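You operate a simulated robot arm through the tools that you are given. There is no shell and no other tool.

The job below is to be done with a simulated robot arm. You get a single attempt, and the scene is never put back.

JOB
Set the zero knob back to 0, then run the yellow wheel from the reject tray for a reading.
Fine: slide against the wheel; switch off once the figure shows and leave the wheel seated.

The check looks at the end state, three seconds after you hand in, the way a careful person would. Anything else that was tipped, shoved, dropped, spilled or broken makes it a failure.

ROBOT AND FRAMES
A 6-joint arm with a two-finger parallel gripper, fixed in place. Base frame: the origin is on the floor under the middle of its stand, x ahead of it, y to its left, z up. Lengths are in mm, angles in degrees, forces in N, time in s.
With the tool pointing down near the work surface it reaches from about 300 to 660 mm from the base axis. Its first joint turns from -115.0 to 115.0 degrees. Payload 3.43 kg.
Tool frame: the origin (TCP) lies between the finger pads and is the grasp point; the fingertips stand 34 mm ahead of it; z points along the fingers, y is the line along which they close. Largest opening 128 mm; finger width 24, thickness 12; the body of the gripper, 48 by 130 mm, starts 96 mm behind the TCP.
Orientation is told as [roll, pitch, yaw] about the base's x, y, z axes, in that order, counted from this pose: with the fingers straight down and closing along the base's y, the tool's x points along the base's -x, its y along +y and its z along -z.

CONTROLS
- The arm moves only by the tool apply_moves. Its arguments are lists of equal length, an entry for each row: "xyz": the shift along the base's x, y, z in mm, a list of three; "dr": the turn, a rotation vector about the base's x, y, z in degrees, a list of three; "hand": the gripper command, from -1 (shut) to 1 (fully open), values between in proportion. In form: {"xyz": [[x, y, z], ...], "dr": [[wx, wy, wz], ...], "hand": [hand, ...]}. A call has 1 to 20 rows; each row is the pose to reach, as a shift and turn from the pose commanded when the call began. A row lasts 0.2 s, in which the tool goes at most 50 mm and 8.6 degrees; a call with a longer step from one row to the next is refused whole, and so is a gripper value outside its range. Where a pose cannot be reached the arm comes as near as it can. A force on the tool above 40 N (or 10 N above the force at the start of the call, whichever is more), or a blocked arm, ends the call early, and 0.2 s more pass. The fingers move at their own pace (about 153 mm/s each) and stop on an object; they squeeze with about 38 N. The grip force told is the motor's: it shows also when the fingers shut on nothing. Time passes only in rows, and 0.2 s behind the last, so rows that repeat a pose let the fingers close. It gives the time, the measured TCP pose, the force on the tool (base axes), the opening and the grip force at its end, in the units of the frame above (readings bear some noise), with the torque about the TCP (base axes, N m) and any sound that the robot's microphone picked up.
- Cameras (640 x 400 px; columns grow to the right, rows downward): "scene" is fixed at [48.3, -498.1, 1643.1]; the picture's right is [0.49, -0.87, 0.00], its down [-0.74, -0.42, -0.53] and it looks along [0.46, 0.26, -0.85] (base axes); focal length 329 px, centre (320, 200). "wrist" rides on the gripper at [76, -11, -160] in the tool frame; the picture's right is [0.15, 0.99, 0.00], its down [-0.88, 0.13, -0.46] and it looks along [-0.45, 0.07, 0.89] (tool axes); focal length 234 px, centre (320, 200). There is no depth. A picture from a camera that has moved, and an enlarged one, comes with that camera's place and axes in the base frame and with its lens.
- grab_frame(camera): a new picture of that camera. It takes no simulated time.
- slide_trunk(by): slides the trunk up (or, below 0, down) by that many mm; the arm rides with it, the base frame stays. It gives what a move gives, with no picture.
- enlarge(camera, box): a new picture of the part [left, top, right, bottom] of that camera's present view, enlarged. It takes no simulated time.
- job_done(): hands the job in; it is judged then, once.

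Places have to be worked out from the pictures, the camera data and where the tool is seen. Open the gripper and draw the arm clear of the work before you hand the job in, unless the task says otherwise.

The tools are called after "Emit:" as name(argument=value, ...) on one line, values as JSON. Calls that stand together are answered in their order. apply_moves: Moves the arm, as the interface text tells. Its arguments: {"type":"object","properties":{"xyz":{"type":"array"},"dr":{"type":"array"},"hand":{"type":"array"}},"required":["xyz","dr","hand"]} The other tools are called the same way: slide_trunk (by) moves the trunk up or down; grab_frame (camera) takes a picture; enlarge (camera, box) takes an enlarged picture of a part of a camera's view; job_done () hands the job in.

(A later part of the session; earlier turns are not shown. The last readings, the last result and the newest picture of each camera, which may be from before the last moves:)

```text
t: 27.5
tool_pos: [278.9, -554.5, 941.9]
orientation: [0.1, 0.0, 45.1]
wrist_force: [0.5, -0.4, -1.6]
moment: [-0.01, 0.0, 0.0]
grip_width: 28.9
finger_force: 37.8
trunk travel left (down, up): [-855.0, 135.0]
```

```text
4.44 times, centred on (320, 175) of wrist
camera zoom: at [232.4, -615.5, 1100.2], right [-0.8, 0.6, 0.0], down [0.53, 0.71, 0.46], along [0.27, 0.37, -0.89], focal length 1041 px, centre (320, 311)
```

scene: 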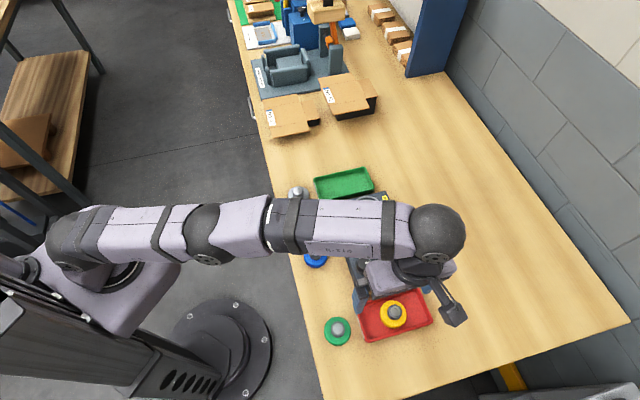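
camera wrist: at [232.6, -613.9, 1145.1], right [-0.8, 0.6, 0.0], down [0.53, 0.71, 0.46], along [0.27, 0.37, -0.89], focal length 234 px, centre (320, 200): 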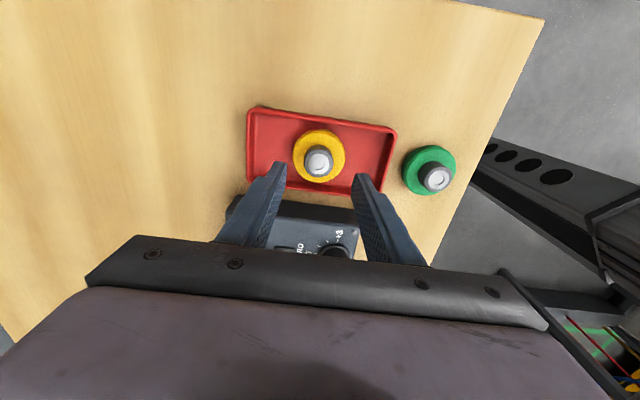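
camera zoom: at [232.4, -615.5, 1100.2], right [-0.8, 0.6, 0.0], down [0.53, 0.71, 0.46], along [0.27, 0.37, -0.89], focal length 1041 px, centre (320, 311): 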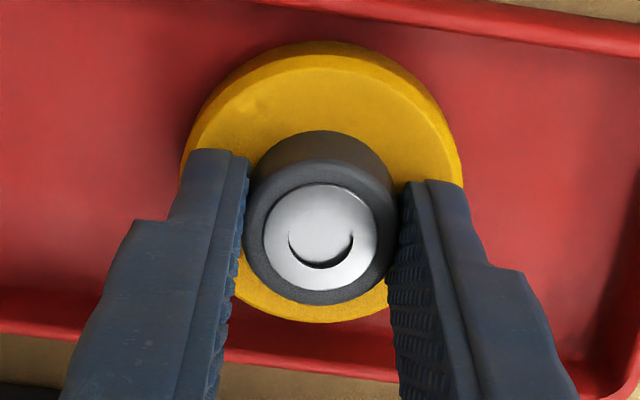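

This time the wheel moved with the gripper (boss stays fixed in the picture while the tray shifts). I continue lifting gently, 2 mm per row, and re-check.

Emit:
apply_moves(xyz=[[0, 0, 1.5], [0, 0, 3], [0, 0, 4.5], [0, 0, 6], [0, 0, 8], [0, 0, 10], [0, 0, 10]], dr=[[0, 0, 0], [0, 0, 0], [0, 0, 0], [0, 0, 0], [0, 0, 0], [0, 0, 0], [0, 0, 0]], hand=[-1, -1, -1, -1, -1, -1, -1])

Emit:
enlarge(camera="wrist", box=[270, 130, 370, 220])

Emit:
enlarge(camera="scene", box=[310, 250, 470, 370])

```text
t: 29.1
tool_pos: [279.6, -555.0, 951.6]
orientation: [0.0, -0.1, 45.0]
wrist_force: [1.3, -0.2, -1.5]
moment: [-0.02, -0.03, -0.03]
grip_width: 28.9
finger_force: 37.8
trunk travel left (down, up): [-855.0, 135.0]
```

```text
4.44 times, centred on (320, 175) of wrist
camera zoom: at [232.5, -615.2, 1110.5], right [-0.8, 0.6, 0.0], down [0.53, 0.71, 0.46], along [0.27, 0.37, -0.89], focal length 1041 px, centre (320, 311)
```

zoom: 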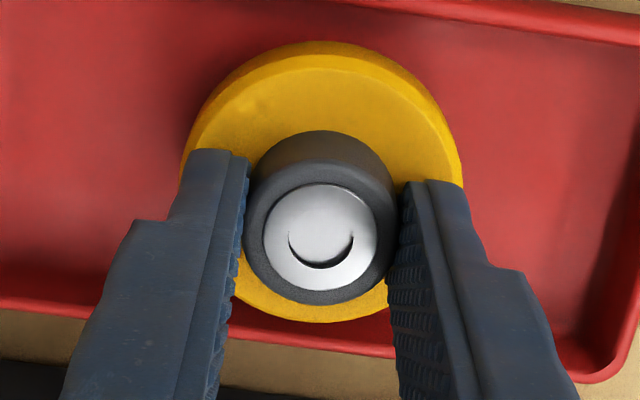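

```text
3.33 times, centred on (390, 310) of scene
camera zoom: at [48.3, -498.1, 1643.1], right [0.49, -0.87, 0.0], down [-0.74, -0.42, -0.53], along [0.46, 0.26, -0.85], focal length 1096 px, centre (87, -167)
```

zoom: 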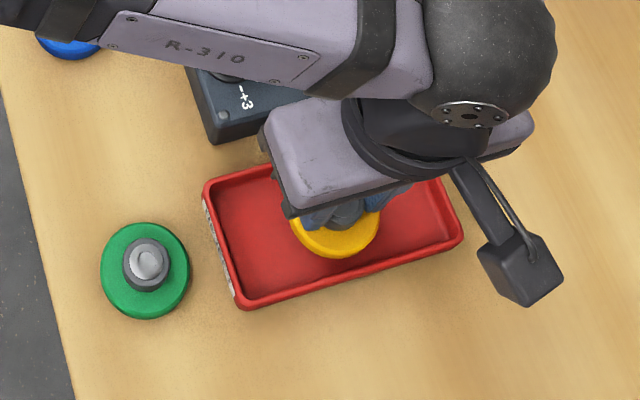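

The wheel is held firmly and centred on the TCP within ~1 mm. I lift to z≈1040 and carry it over toward the dish at (470.8,-397.5), moderately.

Emit:
apply_moves(xyz=[[0, 0, 8], [0, 0, 18], [0, 0, 30], [0, 0, 45], [0, 0, 60], [0, 0, 75], [0, 0, 88], [0, 0, 90], [0, 0, 90]], dr=[[0, 0, 0], [0, 0, 0], [0, 0, 0], [0, 0, 0], [0, 0, 0], [0, 0, 0], [0, 0, 0], [0, 0, 0], [0, 0, 0]], hand=[-1, -1, -1, -1, -1, -1, -1, -1, -1])

Emit:
enlarge(camera="wrist", box=[240, 110, 400, 230])

```text
t: 31.1
tool_pos: [278.4, -550.8, 1040.2]
orientation: [0.0, 0.0, 45.0]
wrist_force: [-0.5, -0.8, -1.4]
moment: [-0.03, 0.0, 0.04]
grip_width: 29.2
finger_force: 38.5
out of reach, approached as far as the arm can: row 7, 8, 9
trunk travel left (down, up): [-855.0, 135.0]
```

```text
3.33 times, centred on (320, 170) of wrist
camera zoom: at [231.5, -612.1, 1199.2], right [-0.8, 0.6, 0.0], down [0.53, 0.71, 0.46], along [0.27, 0.37, -0.89], focal length 781 px, centre (320, 300)
```

zoom: 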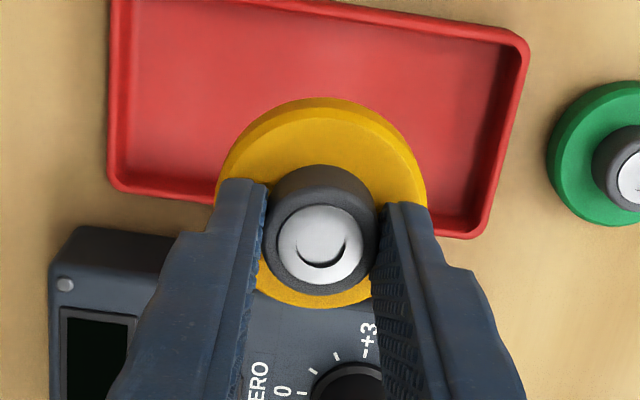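

Held well, but again at the reach limit up here. I raise the trunk another 40 mm to gain margin, then carry over.

Emit:
slide_trunk(by=40)

Emit:
apply_moves(xyz=[[0, 0, -15], [10, 12, -30], [35, 32, -40], [60, 52, -40], [85, 72, -40], [110, 92, -40], [135, 112, -40], [160, 132, -40], [180, 146, -40], [190, 152, -40], [190, 152, -40], [190, 152, -40]], dr=[[0, 0, 0], [0, 0, 0], [0, 0, 0], [0, 0, 0], [0, 0, 0], [0, 0, 0], [0, 0, 0], [0, 0, 0], [0, 0, 0], [0, 0, 0], [0, 0, 0], [0, 0, 0]], hand=[-1, -1, -1, -1, -1, -1, -1, -1, -1, -1, -1, -1])

Emit:
grab_frame(camera="wrist")

Emit:
grab_frame(camera="scene")

```text
t: 31.9
tool_pos: [277.3, -550.5, 1079.8]
orientation: [0.0, 0.0, 44.9]
wrist_force: [-0.2, 0.0, -1.2]
moment: [-0.02, -0.04, 0.04]
grip_width: 29.0
finger_force: 37.8
trunk travel left (down, up): [-895.0, 95.0]
```

```text
t: 34.5
tool_pos: [469.1, -400.4, 1040.4]
orientation: [0.0, -0.1, 44.9]
wrist_force: [0.3, 0.3, -1.7]
moment: [-0.01, -0.01, 0.02]
grip_width: 28.9
finger_force: 37.9
trunk travel left (down, up): [-895.0, 95.0]
```

```text
taken
camera wrist: at [422.3, -460.4, 1199.1], right [-0.8, 0.6, 0.0], down [0.53, 0.71, 0.46], along [0.27, 0.37, -0.89], focal length 234 px, centre (320, 200)
```

wrist: 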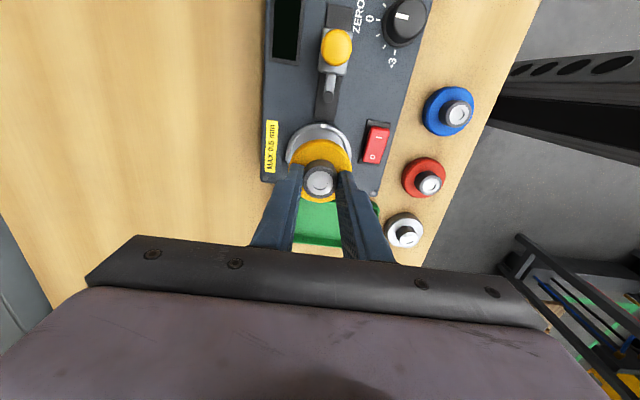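

```text
taken
```

scene: 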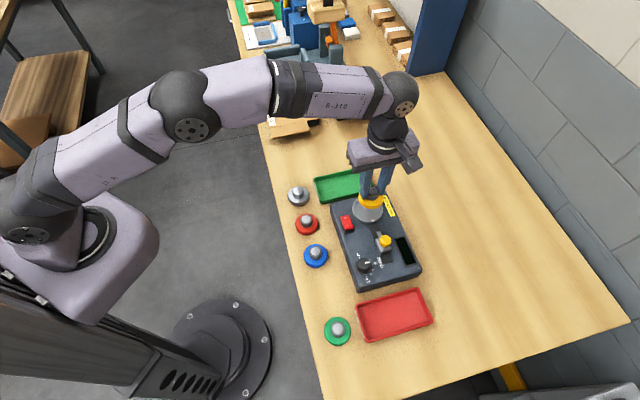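

The wheel is above the dish. I enlarge to line up the dish with the wheel.

Emit:
enlarge(camera="wrist", box=[250, 90, 390, 210])

Emit:
enlarge(camera="scene", box=[320, 150, 440, 300])

```text
3.33 times, centred on (320, 150) of wrist
camera zoom: at [422.3, -460.4, 1199.1], right [-0.8, 0.6, 0.0], down [0.53, 0.71, 0.46], along [0.27, 0.37, -0.89], focal length 781 px, centre (320, 367)
```

zoom: 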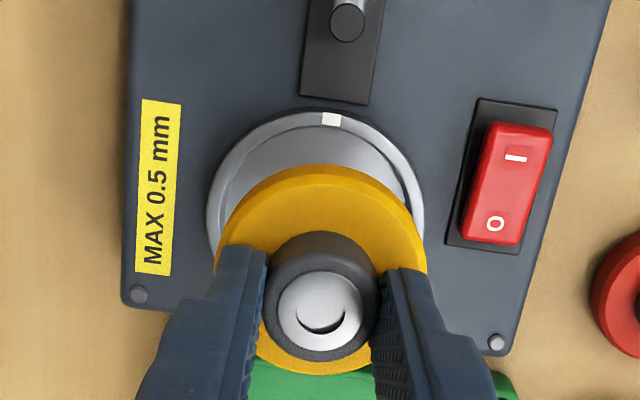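

```text
2.67 times, centred on (380, 225) of scene
camera zoom: at [48.3, -498.1, 1643.1], right [0.49, -0.87, 0.0], down [-0.74, -0.42, -0.53], along [0.46, 0.26, -0.85], focal length 877 px, centre (160, 133)
```

zoom: 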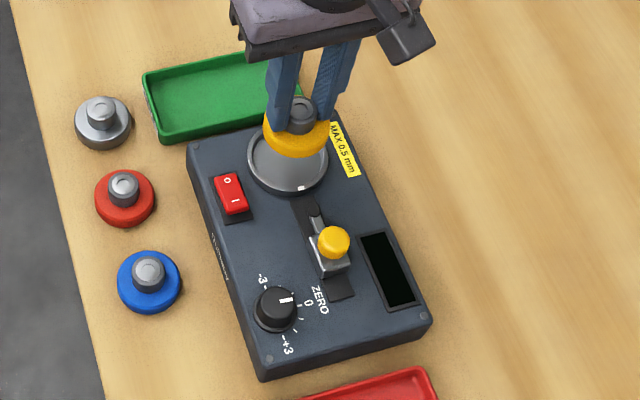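

Dish centre works out at about (470.4,-398). I shift by (+1.6,+0.4) and come down to z≈998, about 14 mm above seating, and check alignment again.

Emit:
apply_moves(xyz=[[1.6, 0.4, -10], [1.6, 0.4, -22], [1.6, 0.4, -34], [1.6, 0.4, -42], [1.6, 0.4, -42]], dr=[[0, 0, 0], [0, 0, 0], [0, 0, 0], [0, 0, 0], [0, 0, 0]], hand=[-1, -1, -1, -1, -1])

Emit:
enlarge(camera="wrist", box=[250, 90, 390, 210])

Emit:
enlarge(camera="scene", box=[340, 180, 420, 250])

```text
t: 35.8
tool_pos: [470.8, -398.7, 998.5]
orientation: [0.0, 0.0, 45.1]
wrist_force: [-0.8, -0.1, -0.8]
moment: [0.04, -0.01, -0.02]
grip_width: 28.7
finger_force: 37.6
trunk travel left (down, up): [-895.0, 95.0]
```

```text
3.33 times, centred on (320, 150) of wrist
camera zoom: at [424.0, -459.5, 1157.4], right [-0.8, 0.6, 0.0], down [0.53, 0.71, 0.46], along [0.27, 0.37, -0.89], focal length 781 px, centre (320, 367)
```

zoom: 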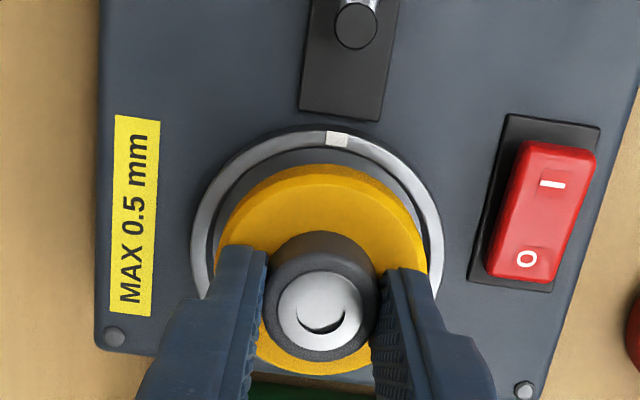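

```text
5.71 times, centred on (380, 215) of scene
camera zoom: at [48.3, -498.1, 1643.1], right [0.49, -0.87, 0.0], down [-0.74, -0.42, -0.53], along [0.46, 0.26, -0.85], focal length 1880 px, centre (-23, 114)
```

zoom: 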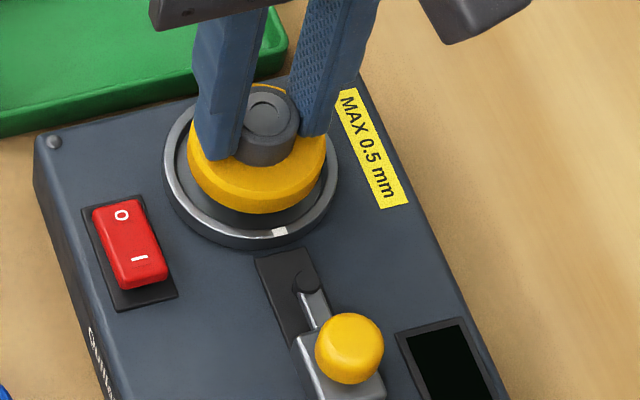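

I zoom in tightly to measure the wheel's offset from the dish.

Emit:
enlarge(camera="wrist", box=[275, 120, 365, 185])

```text
6.15 times, centred on (320, 152) of wrist
camera zoom: at [424.0, -459.5, 1157.4], right [-0.8, 0.6, 0.0], down [0.53, 0.71, 0.46], along [0.27, 0.37, -0.89], focal length 1441 px, centre (320, 492)
```

zoom: 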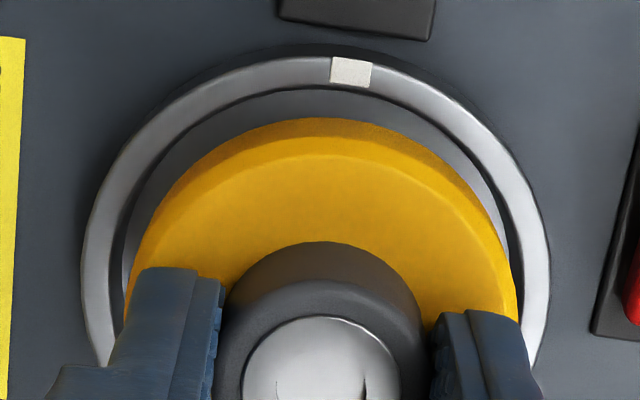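

The wheel is within ~1 mm of the dish centre; the recess has ~2.5 mm clearance. I nudge (+0.7,-0.1) and descend to z≈987, just above expected contact.

Emit:
apply_moves(xyz=[[0.7, -0.1, -3], [0.7, -0.1, -6], [0.7, -0.1, -9], [0.7, -0.1, -11], [0.7, -0.1, -11]], dr=[[0, 0, 0], [0, 0, 0], [0, 0, 0], [0, 0, 0], [0, 0, 0]], hand=[-1, -1, -1, -1, -1])

Emit:
enlarge(camera="wrist", box=[275, 120, 365, 185])

Emit:
enlarge(camera="scene", box=[340, 180, 420, 250])

```text
t: 37.0
tool_pos: [470.4, -398.4, 987.5]
orientation: [0.0, 0.0, 45.0]
wrist_force: [-0.3, 0.5, -1.2]
moment: [0.01, -0.01, 0.01]
grip_width: 28.7
finger_force: 38.1
trunk travel left (down, up): [-895.0, 95.0]
```

```text
6.15 times, centred on (320, 152) of wrist
camera zoom: at [424.5, -460.0, 1146.0], right [-0.8, 0.6, 0.0], down [0.53, 0.71, 0.46], along [0.27, 0.37, -0.89], focal length 1441 px, centre (320, 492)
```

zoom: 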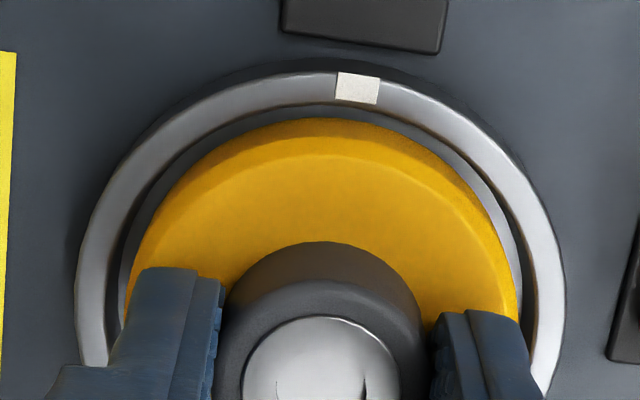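

```text
5.71 times, centred on (380, 215) of scene
camera zoom: at [48.3, -498.1, 1643.1], right [0.49, -0.87, 0.0], down [-0.74, -0.42, -0.53], along [0.46, 0.26, -0.85], focal length 1880 px, centre (-23, 114)
```

zoom: 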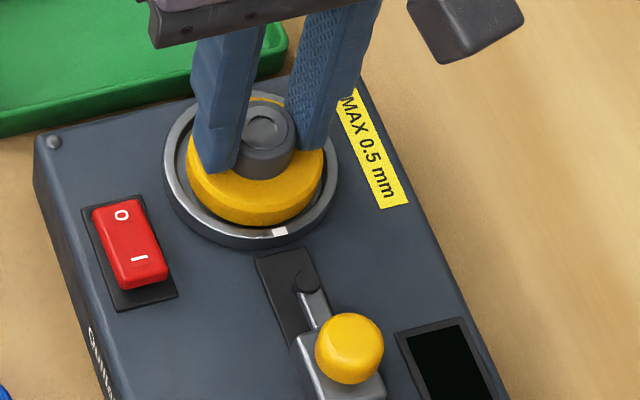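

Concentric. I continue down in ~1 mm rows, watching the force for contact.

Emit:
apply_moves(xyz=[[0, 0, -1], [0, 0, -2], [0, 0, -3], [0, 0, -4], [0, 0, -4]], dr=[[0, 0, 0], [0, 0, 0], [0, 0, 0], [0, 0, 0], [0, 0, 0]], hand=[-1, -1, -1, -1, -1])

Emit:
enlarge(camera="wrist", box=[275, 120, 365, 185])

```text
t: 38.1
tool_pos: [470.6, -399.4, 985.0]
orientation: [-0.2, -0.1, 45.0]
wrist_force: [0.1, -0.5, 9.3]
moment: [0.07, 0.18, 0.01]
grip_width: 28.9
finger_force: 38.2
trunk travel left (down, up): [-895.0, 95.0]
```

```text
6.15 times, centred on (320, 152) of wrist
camera zoom: at [423.8, -459.5, 1143.8], right [-0.8, 0.6, 0.0], down [0.53, 0.72, 0.46], along [0.27, 0.36, -0.89], focal length 1441 px, centre (320, 492)
```

zoom: 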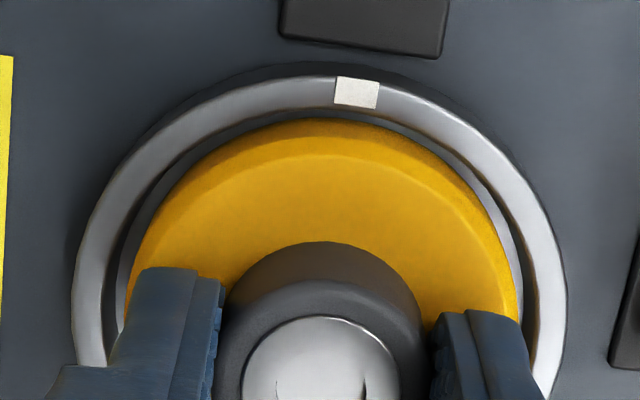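

Contact with ~10 N at TCP z≈985, concentric with the dish: it is on the dish floor. I open the fingers gently and look.

Emit:
apply_moves(xyz=[[0, 0, 0.5], [0, 0, 1.0], [0, 0, 1.0], [0, 0, 1.0], [0, 0, 1.0]], dr=[[0, 0, 0], [0, 0, 0], [0, 0, 0], [0, 0, 0], [0, 0, 0]], hand=[-1, -1, -0.4, -0.25, -0.25])

Emit:
enlarge(camera="wrist", box=[265, 110, 375, 195])

Emit:
enlarge(camera="scene", box=[340, 180, 420, 250])

```text
t: 39.4
tool_pos: [469.8, -399.3, 984.4]
orientation: [-0.1, 0.0, 45.0]
wrist_force: [0.3, 0.4, -0.7]
moment: [-0.01, -0.05, 0.02]
grip_width: 48.1
finger_force: 0.1
trunk travel left (down, up): [-895.0, 95.0]
```

```text
4.71 times, centred on (320, 152) of wrist
camera zoom: at [423.6, -459.8, 1142.9], right [-0.8, 0.6, 0.0], down [0.53, 0.71, 0.46], along [0.27, 0.37, -0.89], focal length 1102 px, centre (320, 424)
```

zoom: 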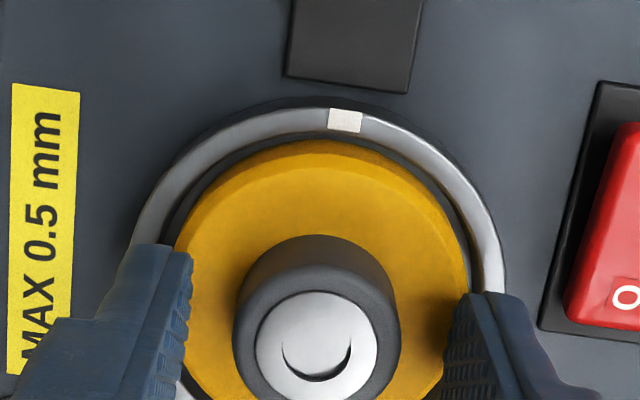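

```text
5.71 times, centred on (380, 215) of scene
camera zoom: at [48.3, -498.1, 1643.1], right [0.49, -0.87, 0.0], down [-0.74, -0.42, -0.53], along [0.46, 0.26, -0.85], focal length 1880 px, centre (-23, 114)
```

zoom: 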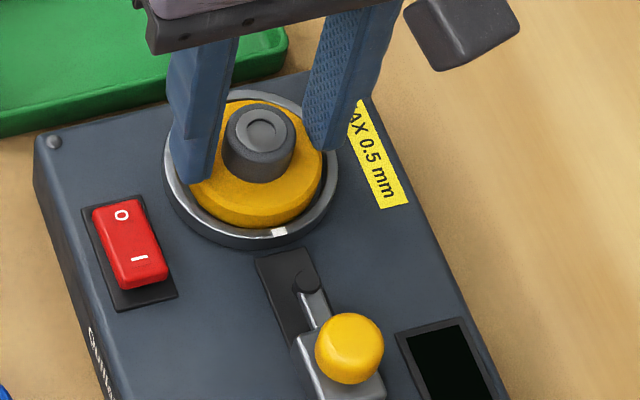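

The wheel is sitting level inside the dish. I rise straight up clear of it.

Emit:
apply_moves(xyz=[[0, 0, 6], [0, 0, 14], [0, 0, 26], [0, 0, 40], [0, 0, 52], [0, 0, 52]], dr=[[0, 0, 0], [0, 0, 0], [0, 0, 0], [0, 0, 0], [0, 0, 0], [0, 0, 0]], hand=[-0.25, -0.25, -0.25, -0.25, -0.25, -0.25])

Emit:
enlarge(camera="wrist", box=[240, 60, 400, 190])

Emit:
enlarge(camera="scene", box=[335, 180, 425, 290])

```text
t: 40.8
tool_pos: [470.5, -399.1, 1037.2]
orientation: [0.1, 0.0, 45.0]
wrist_force: [-0.8, -0.4, -0.2]
moment: [0.0, -0.03, 0.04]
grip_width: 48.0
finger_force: 0.0
trunk travel left (down, up): [-895.0, 95.0]
```

```text
3.08 times, centred on (320, 125) of wrist
camera zoom: at [424.5, -459.5, 1195.6], right [-0.8, 0.6, 0.0], down [0.53, 0.71, 0.46], along [0.27, 0.37, -0.89], focal length 720 px, centre (320, 431)
```

zoom: 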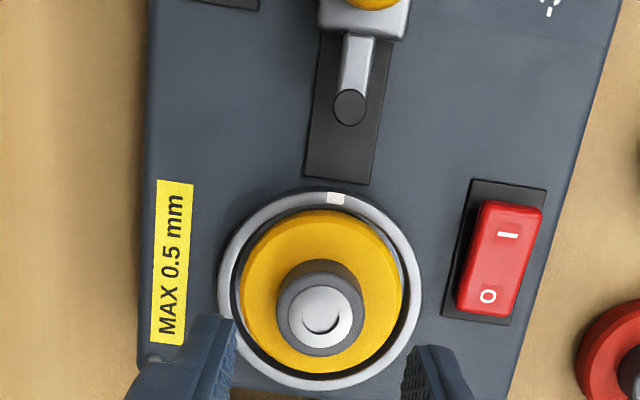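

```text
3.64 times, centred on (380, 235) of scene
camera zoom: at [48.3, -498.1, 1643.1], right [0.49, -0.87, 0.0], down [-0.74, -0.42, -0.53], along [0.46, 0.26, -0.85], focal length 1196 px, centre (102, 73)
```

zoom: 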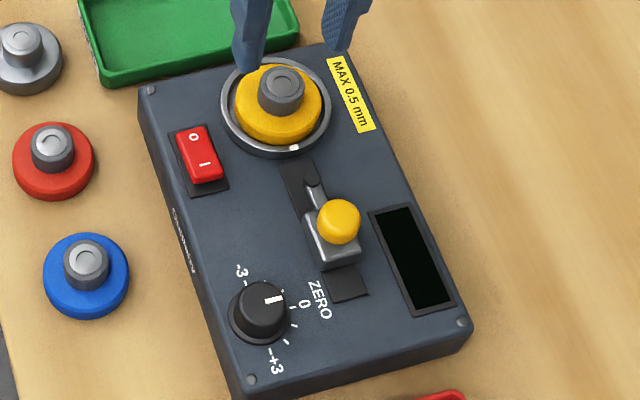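

The wheel is seated, centred in the dish. Next the slide: its yellow knob is at about (396.4,-471.7), top z≈960. I move over it, fingers spanning across the slide direction.

Emit:
apply_moves(xyz=[[-25, -24, 0], [-50, -48, 0], [-74, -72.6, 0], [-74, -72.6, -15], [-74, -72.6, -15]], dr=[[0, 0, 0], [0, 0, 0], [0, 0, 0], [0, 0, 0], [0, 0, 0]], hand=[-0.25, -0.25, -0.2, -0.1, -0.1])

Emit:
grab_frame(camera="wrist")

Emit:
enlarge(camera="wrist", box=[250, 100, 390, 220])

Emit:
enlarge(camera="scene", box=[345, 190, 425, 280])

```text
t: 42.0
tool_pos: [394.8, -471.5, 1022.0]
orientation: [0.0, 0.1, 45.0]
wrist_force: [-0.1, 0.1, -0.4]
moment: [0.01, -0.02, 0.04]
grip_width: 57.6
finger_force: 0.1
trunk travel left (down, up): [-895.0, 95.0]
```

```text
taken
camera wrist: at [348.7, -532.5, 1180.4], right [-0.8, 0.6, 0.0], down [0.53, 0.71, 0.46], along [0.27, 0.37, -0.89], focal length 234 px, centre (320, 200)
```

wrist: 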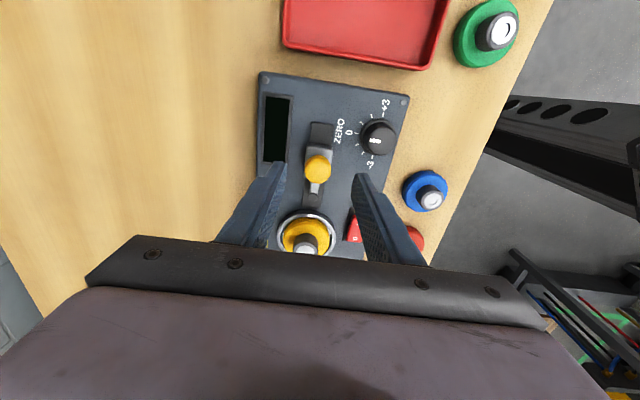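

```text
3.33 times, centred on (320, 160) of wrist
camera zoom: at [348.7, -532.5, 1180.4], right [-0.8, 0.6, 0.0], down [0.53, 0.71, 0.46], along [0.27, 0.37, -0.89], focal length 781 px, centre (320, 333)
```

zoom: 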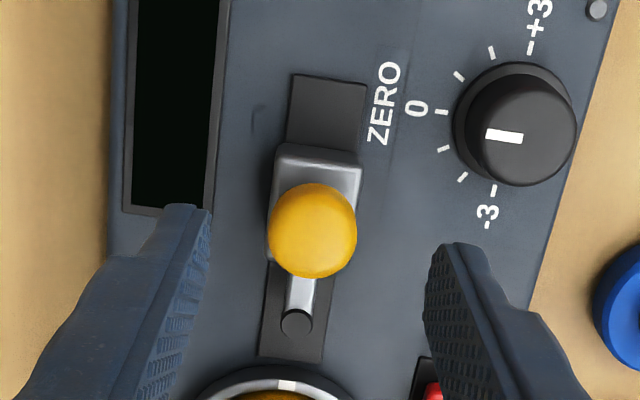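

```text
4.44 times, centred on (385, 235) of scene
camera zoom: at [48.3, -498.1, 1643.1], right [0.49, -0.87, 0.0], down [-0.74, -0.42, -0.53], along [0.46, 0.26, -0.85], focal length 1462 px, centre (31, 44)
```

zoom: 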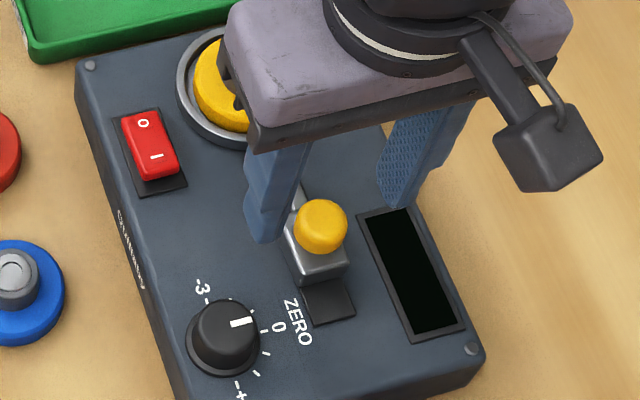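

The slide knob lies about (+3.2,+0.6) from the tool. I centre on it and descend to TCP z≈982 (tips ≈ 12 mm below its top).

Emit:
apply_moves(xyz=[[3.2, 0.6, -10], [3.2, 0.6, -22], [3.2, 0.6, -33], [3.2, 0.6, -40], [3.2, 0.6, -40]], dr=[[0, 0, 0], [0, 0, 0], [0, 0, 0], [0, 0, 0], [0, 0, 0]], hand=[-0.1, -0.1, -0.1, -0.1, -0.1])

Emit:
enlarge(camera="wrist", box=[250, 100, 390, 220])

Emit:
enlarge(camera="scene", box=[345, 190, 425, 280])

```text
t: 43.1
tool_pos: [398.9, -472.8, 982.4]
orientation: [0.0, 0.1, 45.0]
wrist_force: [0.2, 0.2, 0.1]
moment: [0.02, 0.01, -0.02]
grip_width: 57.7
finger_force: 0.0
trunk travel left (down, up): [-895.0, 95.0]
```

```text
3.33 times, centred on (320, 160) of wrist
camera zoom: at [353.1, -532.5, 1140.2], right [-0.8, 0.6, 0.0], down [0.53, 0.71, 0.46], along [0.27, 0.37, -0.89], focal length 781 px, centre (320, 333)
```

zoom: 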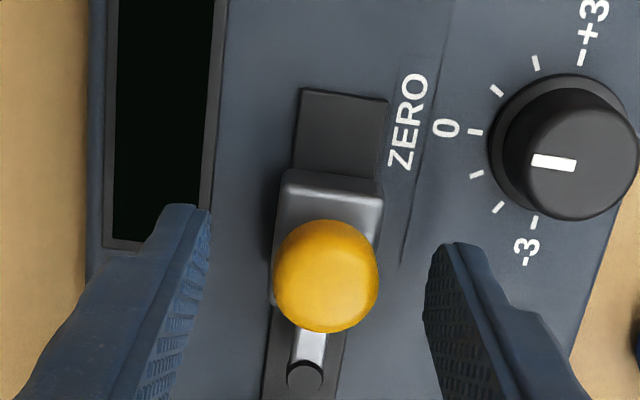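

```text
4.44 times, centred on (385, 235) of scene
camera zoom: at [48.3, -498.1, 1643.1], right [0.49, -0.87, 0.0], down [-0.74, -0.42, -0.53], along [0.46, 0.26, -0.85], focal length 1462 px, centre (31, 44)
```

zoom: 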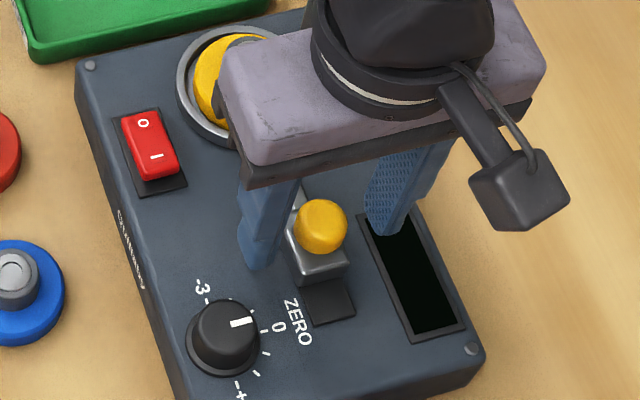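

The knob is ~2 mm toward tool +y, so I correct (-1.3,+1.3) and close on it.

Emit:
apply_moves(xyz=[[-1.3, 1.3, 0], [-1.3, 1.3, 0], [-1.3, 1.3, 0], [-1.3, 1.3, 0], [-1.3, 1.3, 0]], dr=[[0, 0, 0], [0, 0, 0], [0, 0, 0], [0, 0, 0], [0, 0, 0]], hand=[-0.1, -0.4, -0.6, -1, -1])

Emit:
enlarge(camera="wrist", box=[250, 100, 390, 220])

```text
t: 44.4
tool_pos: [397.1, -471.1, 981.4]
orientation: [0.1, 0.1, 45.0]
wrist_force: [0.9, -0.9, -0.9]
moment: [-0.05, -0.03, 0.02]
grip_width: 25.4
finger_force: 44.9
trunk travel left (down, up): [-895.0, 95.0]
```

```text
3.33 times, centred on (320, 160) of wrist
camera zoom: at [352.1, -532.0, 1139.8], right [-0.8, 0.6, 0.0], down [0.53, 0.71, 0.46], along [0.27, 0.37, -0.89], focal length 781 px, centre (320, 333)
```

zoom: 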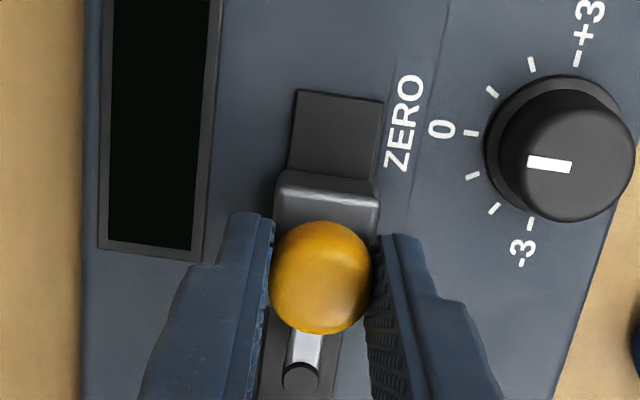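

Gripped at 25.4 mm. I push along the slide direction (+x,+y at 45°) by 20 mm and read the force.

Emit:
apply_moves(xyz=[[2.1, 2.1, 0], [4.9, 4.9, 0], [8.5, 8.5, 0], [12, 12, 0], [14.1, 14.1, 0], [14.1, 14.1, 0]], dr=[[0, 0, 0], [0, 0, 0], [0, 0, 0], [0, 0, 0], [0, 0, 0], [0, 0, 0]], hand=[-1, -1, -1, -1, -1, -1])

Emit:
grab_frame(camera="wrist")

Emit:
enlarge(camera="scene", box=[345, 190, 425, 280])

```text
t: 45.8
tool_pos: [412.4, -456.8, 981.2]
orientation: [-0.1, 0.0, 45.0]
wrist_force: [4.2, -4.8, 0.1]
moment: [-0.13, -0.07, 0.05]
grip_width: 25.5
finger_force: 44.7
trunk travel left (down, up): [-895.0, 95.0]
```

```text
taken
camera wrist: at [366.3, -517.5, 1139.8], right [-0.8, 0.6, 0.0], down [0.53, 0.71, 0.46], along [0.27, 0.36, -0.89], focal length 234 px, centre (320, 200)
```

wrist: 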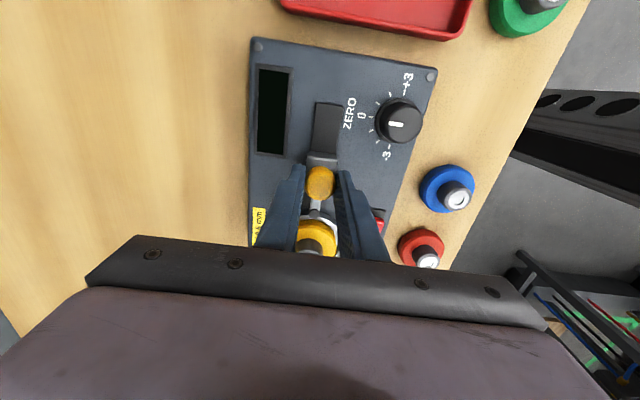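

```text
4.44 times, centred on (385, 235) of scene
camera zoom: at [48.3, -498.1, 1643.1], right [0.49, -0.87, 0.0], down [-0.74, -0.42, -0.53], along [0.46, 0.26, -0.85], focal length 1462 px, centre (31, 44)
```

zoom: 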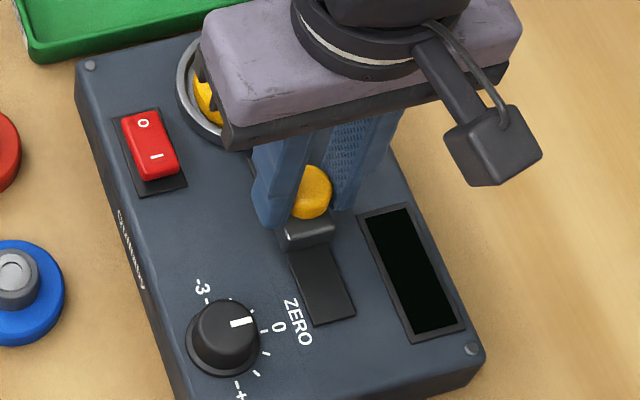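

The slide moves with the knob; a small side force only. I zoom on the stylus and wheel gap.

Emit:
enlarge(camera="wrist", box=[285, 160, 365, 260])

```text
4.00 times, centred on (325, 210) of wrist
camera zoom: at [366.3, -517.5, 1139.8], right [-0.8, 0.6, 0.0], down [0.53, 0.71, 0.46], along [0.27, 0.36, -0.89], focal length 937 px, centre (300, 160)
```

zoom: 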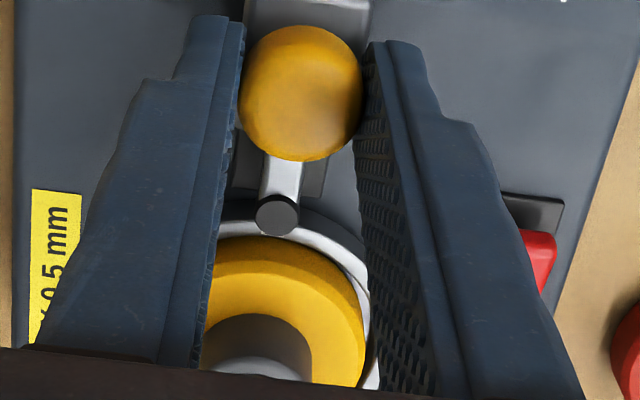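

About 10 mm gap remains. I advance 7 mm further.

Emit:
apply_moves(xyz=[[1.4, 1.4, 0], [2.8, 2.8, 0], [4.2, 4.2, 0], [5.0, 5.0, 0], [5.0, 5.0, 0]], dr=[[0, 0, 0], [0, 0, 0], [0, 0, 0], [0, 0, 0], [0, 0, 0]], hand=[-1, -1, -1, -1, -1])

Emit:
enlarge(camera="wrist", box=[285, 160, 365, 260])

```text
t: 47.0
tool_pos: [418.9, -451.3, 980.1]
orientation: [-0.1, 0.0, 45.0]
wrist_force: [7.2, -5.2, 6.2]
moment: [-0.03, -0.13, 0.02]
grip_width: 25.2
finger_force: 45.4
trunk travel left (down, up): [-895.0, 95.0]
```

```text
4.00 times, centred on (325, 210) of wrist
camera zoom: at [371.8, -511.9, 1139.8], right [-0.8, 0.6, 0.0], down [0.53, 0.72, 0.46], along [0.27, 0.36, -0.89], focal length 937 px, centre (300, 160)
```

zoom: 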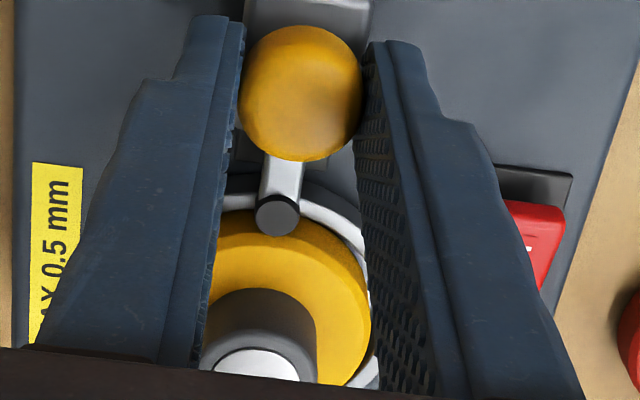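

No push-back along the slide yet. I continue in 0.7 mm steps and watch for the reaction along the slide axis.

Emit:
apply_moves(xyz=[[0.5, 0.5, 0], [1.0, 1.0, 0], [1.5, 1.5, 0], [1.5, 1.5, 0]], dr=[[0, 0, 0], [0, 0, 0], [0, 0, 0], [0, 0, 0]], hand=[-1, -1, -1, -1])

Emit:
enlarge(camera="wrist", box=[285, 160, 365, 260])

```text
t: 48.0
tool_pos: [418.2, -449.2, 981.1]
orientation: [-0.1, 0.1, 45.1]
wrist_force: [7.4, -7.4, 7.3]
moment: [-0.15, -0.11, -0.07]
grip_width: 25.4
finger_force: 45.5
trunk travel left (down, up): [-895.0, 95.0]
```

```text
4.00 times, centred on (325, 210) of wrist
camera zoom: at [372.9, -510.9, 1139.9], right [-0.8, 0.6, 0.0], down [0.53, 0.72, 0.46], along [0.27, 0.36, -0.89], focal length 937 px, centre (300, 160)
```

zoom: 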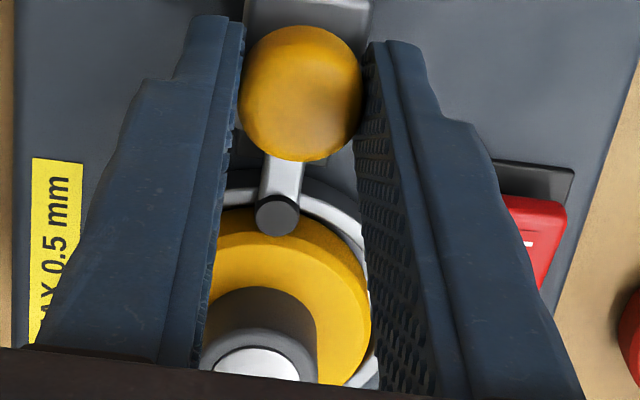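

Still no axial reaction, side force slightly up. I zoom further at the stylus–wheel contact.

Emit:
enlarge(camera="wrist", box=[300, 190, 350, 250])

Emit:
enlarge(camera="scene", box=[350, 180, 410, 240])

```text
6.67 times, centred on (325, 220) of wrist
camera zoom: at [372.9, -510.9, 1139.9], right [-0.8, 0.6, 0.0], down [0.53, 0.72, 0.46], along [0.27, 0.36, -0.89], focal length 1561 px, centre (287, 67)
```

zoom: 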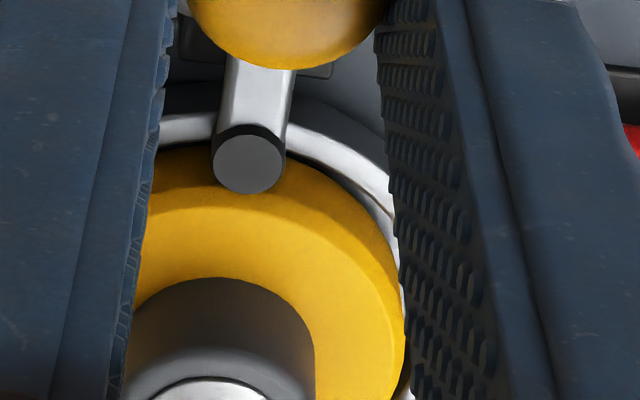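

```text
6.67 times, centred on (380, 210) of scene
camera zoom: at [48.3, -498.1, 1643.1], right [0.49, -0.87, 0.0], down [-0.74, -0.42, -0.53], along [0.46, 0.26, -0.85], focal length 2193 px, centre (-80, 133)
```

zoom: 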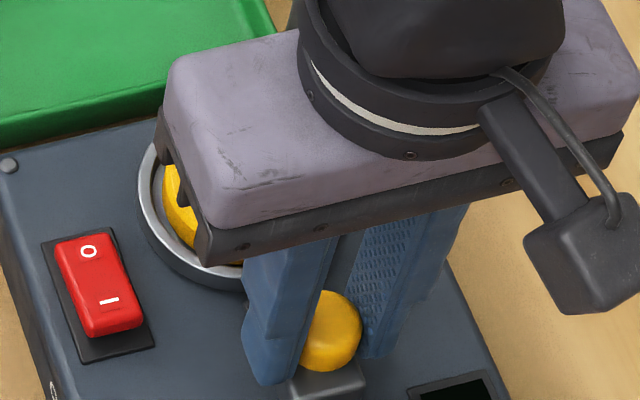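

Stylus tip front is at about the wheel's edge now. I relieve the side load (+0.6,-0.6, +0.7 z) and advance 0.7 mm along the slide.

Emit:
apply_moves(xyz=[[0.6, -0.6, 0.7], [0.85, -0.35, 0.7], [1.1, -0.1, 0.7], [1.1, -0.1, 0.7]], dr=[[0, 0, 0], [0, 0, 0], [0, 0, 0], [0, 0, 0]], hand=[-1, -1, -1, -1])

Emit:
enlarge(camera="wrist", box=[300, 190, 350, 250])

```text
t: 49.0
tool_pos: [419.4, -449.0, 981.0]
orientation: [0.1, 0.0, 45.0]
wrist_force: [0.8, -6.4, 0.0]
moment: [-0.36, 0.1, -0.02]
grip_width: 25.5
finger_force: 44.9
trunk travel left (down, up): [-895.0, 95.0]
```

```text
6.67 times, centred on (325, 220) of wrist
camera zoom: at [373.8, -511.2, 1139.8], right [-0.8, 0.6, 0.0], down [0.53, 0.71, 0.46], along [0.27, 0.37, -0.89], focal length 1561 px, centre (287, 67)
```

zoom: 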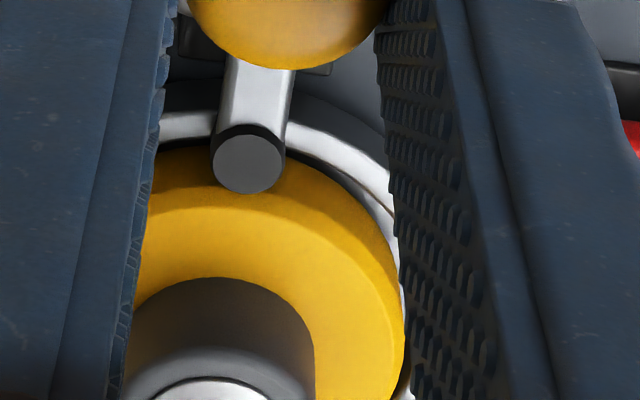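

The wheel now moves with the stylus and there is ~4 N reaction along the slide: contact is made. I stop, open the fingers and rise straight up.

Emit:
apply_moves(xyz=[[0, 0, 0], [0, 0, 0], [0, 0, 5], [0, 0, 15], [0, 0, 30], [0, 0, 50], [0, 0, 50]], dr=[[0, 0, 0], [0, 0, 0], [0, 0, 0], [0, 0, 0], [0, 0, 0], [0, 0, 0], [0, 0, 0]], hand=[-0.3, -0.1, -0.1, -0.1, -0.1, -0.1, -0.1])

Emit:
apply_moves(xyz=[[-20, -20, 5], [-45, -45, 10], [-45, -45, 10]], dr=[[0, 0, 0], [0, 0, 0], [0, 0, 0]], hand=[-0.1, -0.1, -0.1])

Emit:
grab_frame(camera="wrist")

Emit:
enlarge(camera="wrist", box=[260, 130, 380, 240])

Emit:
enlarge(camera="scene", box=[345, 185, 425, 285])

```text
t: 50.5
tool_pos: [419.9, -448.1, 1031.7]
orientation: [0.0, 0.0, 45.0]
wrist_force: [0.0, 0.3, -0.5]
moment: [0.05, 0.02, 0.01]
grip_width: 57.7
finger_force: 0.0
trunk travel left (down, up): [-895.0, 95.0]
```

```text
t: 51.4
tool_pos: [375.9, -494.0, 1044.4]
orientation: [0.0, 0.0, 44.9]
wrist_force: [-0.3, 0.7, -0.4]
moment: [-0.01, 0.03, 0.0]
grip_width: 57.8
finger_force: 0.1
trunk travel left (down, up): [-895.0, 95.0]
```

```text
taken
camera wrist: at [330.4, -554.7, 1202.5], right [-0.8, 0.6, 0.0], down [0.53, 0.71, 0.46], along [0.27, 0.37, -0.89], focal length 234 px, centre (320, 200)
```

wrist: 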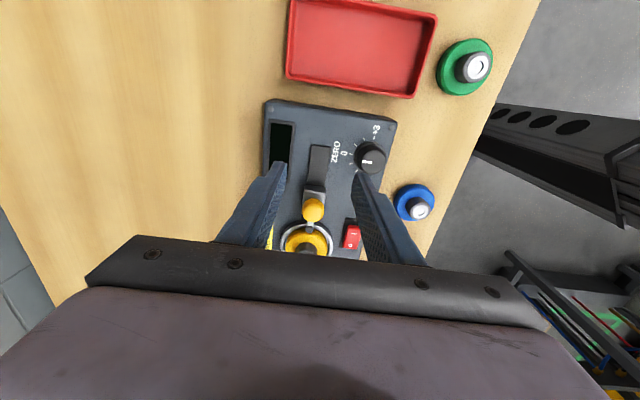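

```text
3.64 times, centred on (320, 185) of wrist
camera zoom: at [330.4, -554.7, 1202.5], right [-0.8, 0.6, 0.0], down [0.53, 0.71, 0.46], along [0.27, 0.37, -0.89], focal length 852 px, centre (320, 254)
```

zoom: 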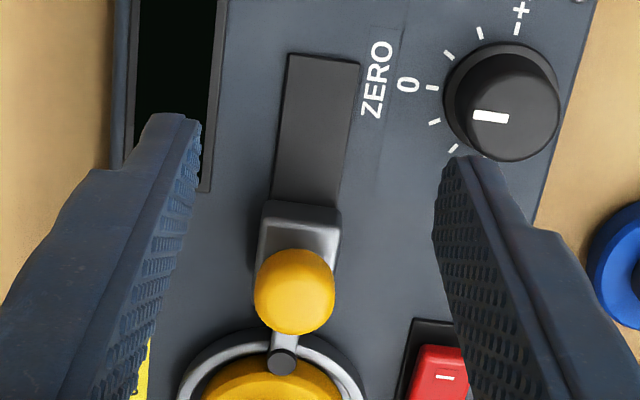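

```text
4.00 times, centred on (385, 235) of scene
camera zoom: at [48.3, -498.1, 1643.1], right [0.49, -0.87, 0.0], down [-0.74, -0.42, -0.53], along [0.46, 0.26, -0.85], focal length 1316 px, centre (60, 60)
```

zoom: 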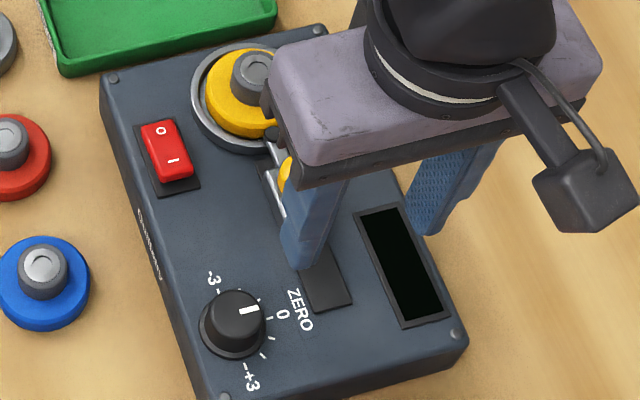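

The slide holds with the tip at the wheel. The switch's "I" end (raised, z≈940 at (403,-376)) shows it is off. I move above it with fingers closed to press, and check the wheel on the way.

Emit:
apply_moves(xyz=[[7, 36, 0], [14, 72, 0], [21, 109, 0], [21, 109, -10], [21, 109, -10]], dr=[[0, 0, 0], [0, 0, 0], [0, 0, 0], [0, 0, 0], [0, 0, 0]], hand=[-0.5, -1, -1, -1, -1])

Emit:
grab_frame(camera="wrist")

Emit:
enlarge(camera="wrist", box=[220, 110, 380, 240])

Emit:
enlarge(camera="scene", box=[345, 185, 425, 285])

```text
t: 52.5
tool_pos: [396.0, -385.6, 1032.8]
orientation: [0.0, 0.1, 44.9]
wrist_force: [-0.2, -0.9, 0.6]
moment: [-0.03, 0.0, -0.02]
grip_width: 0.0
finger_force: 32.8
trunk travel left (down, up): [-895.0, 95.0]
```

```text
taken
camera wrist: at [348.6, -445.8, 1190.8], right [-0.8, 0.6, 0.0], down [0.53, 0.72, 0.46], along [0.27, 0.36, -0.89], focal length 234 px, centre (320, 200)
```

wrist: 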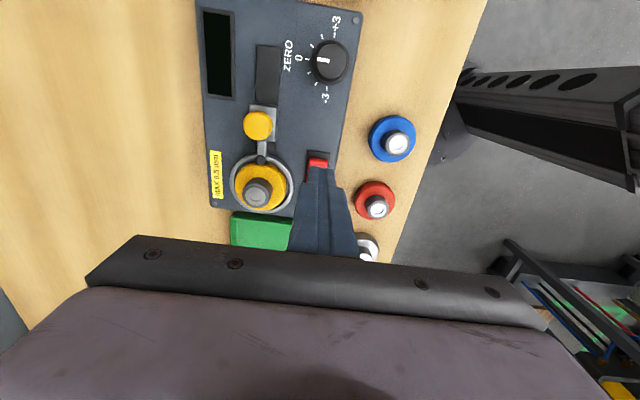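

```text
3.08 times, centred on (300, 175) of wrist
camera zoom: at [348.6, -445.8, 1190.8], right [-0.8, 0.6, 0.0], down [0.53, 0.72, 0.46], along [0.27, 0.36, -0.89], focal length 720 px, centre (382, 277)
```

zoom: 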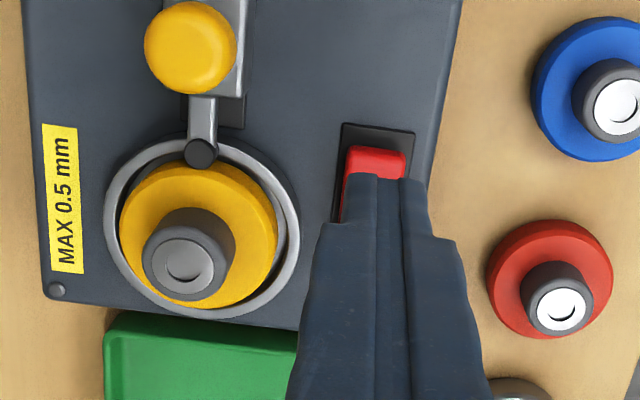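

```text
4.00 times, centred on (385, 235) of scene
camera zoom: at [48.3, -498.1, 1643.1], right [0.49, -0.87, 0.0], down [-0.74, -0.42, -0.53], along [0.46, 0.26, -0.85], focal length 1316 px, centre (60, 60)
```

zoom: 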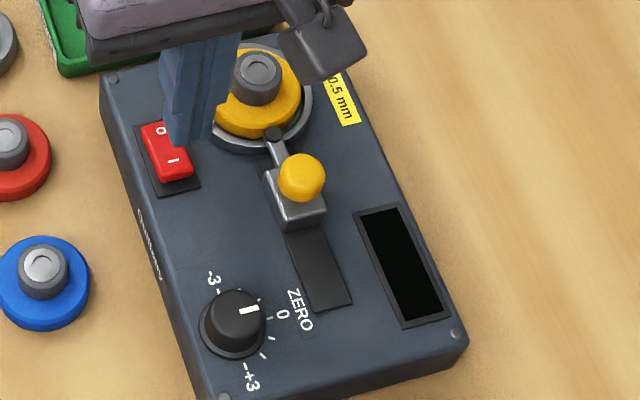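

The wheel sits properly in the dish with the stylus touching, and the fingertips line up with the "I" end. I descend to just above it.

Emit:
apply_moves(xyz=[[1.2, 1.2, -15], [1.2, 1.2, -30], [1.2, 1.2, -42], [1.2, 1.2, -50], [1.2, 1.2, -50]], dr=[[0, 0, 0], [0, 0, 0], [0, 0, 0], [0, 0, 0], [0, 0, 0]], hand=[-1, -1, -1, -1, -1])

Emit:
enlarge(camera="wrist", box=[260, 130, 380, 230])

Emit:
enlarge(camera="scene", box=[340, 195, 400, 255])

```text
t: 53.8
tool_pos: [396.1, -385.2, 981.4]
orientation: [0.0, 0.0, 45.0]
wrist_force: [0.9, 0.8, 0.2]
moment: [-0.02, -0.01, 0.03]
grip_width: 0.0
finger_force: 32.9
trunk travel left (down, up): [-895.0, 95.0]
```

```text
4.00 times, centred on (320, 180) of wrist
camera zoom: at [350.3, -445.6, 1140.8], right [-0.8, 0.6, 0.0], down [0.53, 0.71, 0.46], along [0.27, 0.37, -0.89], focal length 937 px, centre (320, 280)
```

zoom: 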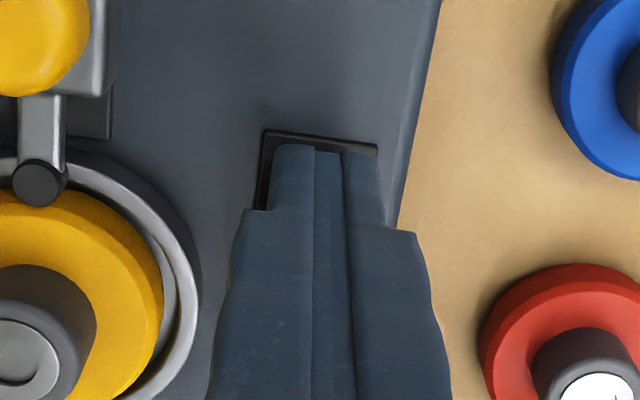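

```text
6.67 times, centred on (370, 225) of scene
camera zoom: at [48.3, -498.1, 1643.1], right [0.49, -0.87, 0.0], down [-0.74, -0.42, -0.53], along [0.46, 0.26, -0.85], focal length 2193 px, centre (-13, 33)
```

zoom: 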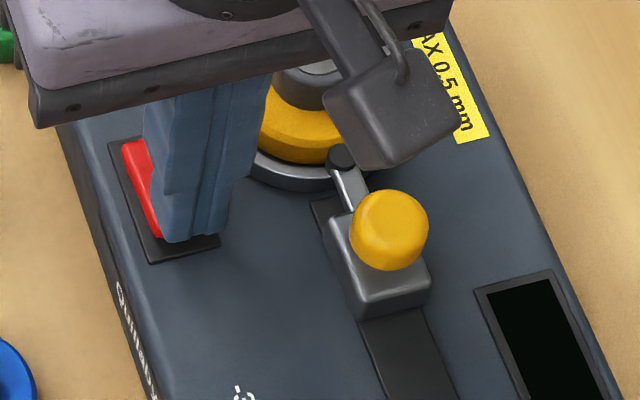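

Aligned. I press down slowly on the "I" end in 1.5 mm rows.

Emit:
apply_moves(xyz=[[0, 0, -1.5], [0, 0, -3], [0, 0, -4.5], [0, 0, -6], [0, 0, -7.5], [0, 0, -9], [0, 0, -9]], dr=[[0, 0, 0], [0, 0, 0], [0, 0, 0], [0, 0, 0], [0, 0, 0], [0, 0, 0], [0, 0, 0]], hand=[-1, -1, -1, -1, -1, -1, -1])

Emit:
enlarge(camera="scene", box=[340, 195, 420, 275])

```text
t: 55.4
tool_pos: [395.7, -384.4, 973.8]
orientation: [-0.2, 0.0, 45.0]
wrist_force: [-0.4, 0.0, 1.0]
moment: [0.02, -0.01, 0.0]
grip_width: 0.0
finger_force: 32.6
trunk travel left (down, up): [-895.0, 95.0]
```

```text
5.00 times, centred on (380, 235) of scene
camera zoom: at [48.3, -498.1, 1643.1], right [0.49, -0.87, 0.0], down [-0.74, -0.42, -0.53], along [0.46, 0.26, -0.85], focal length 1645 px, centre (20, 25)
```

zoom: 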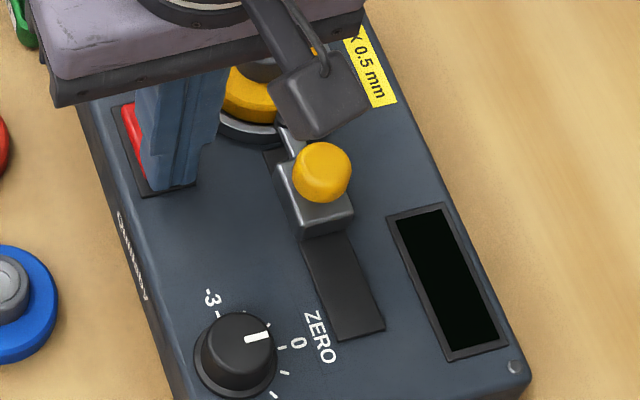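

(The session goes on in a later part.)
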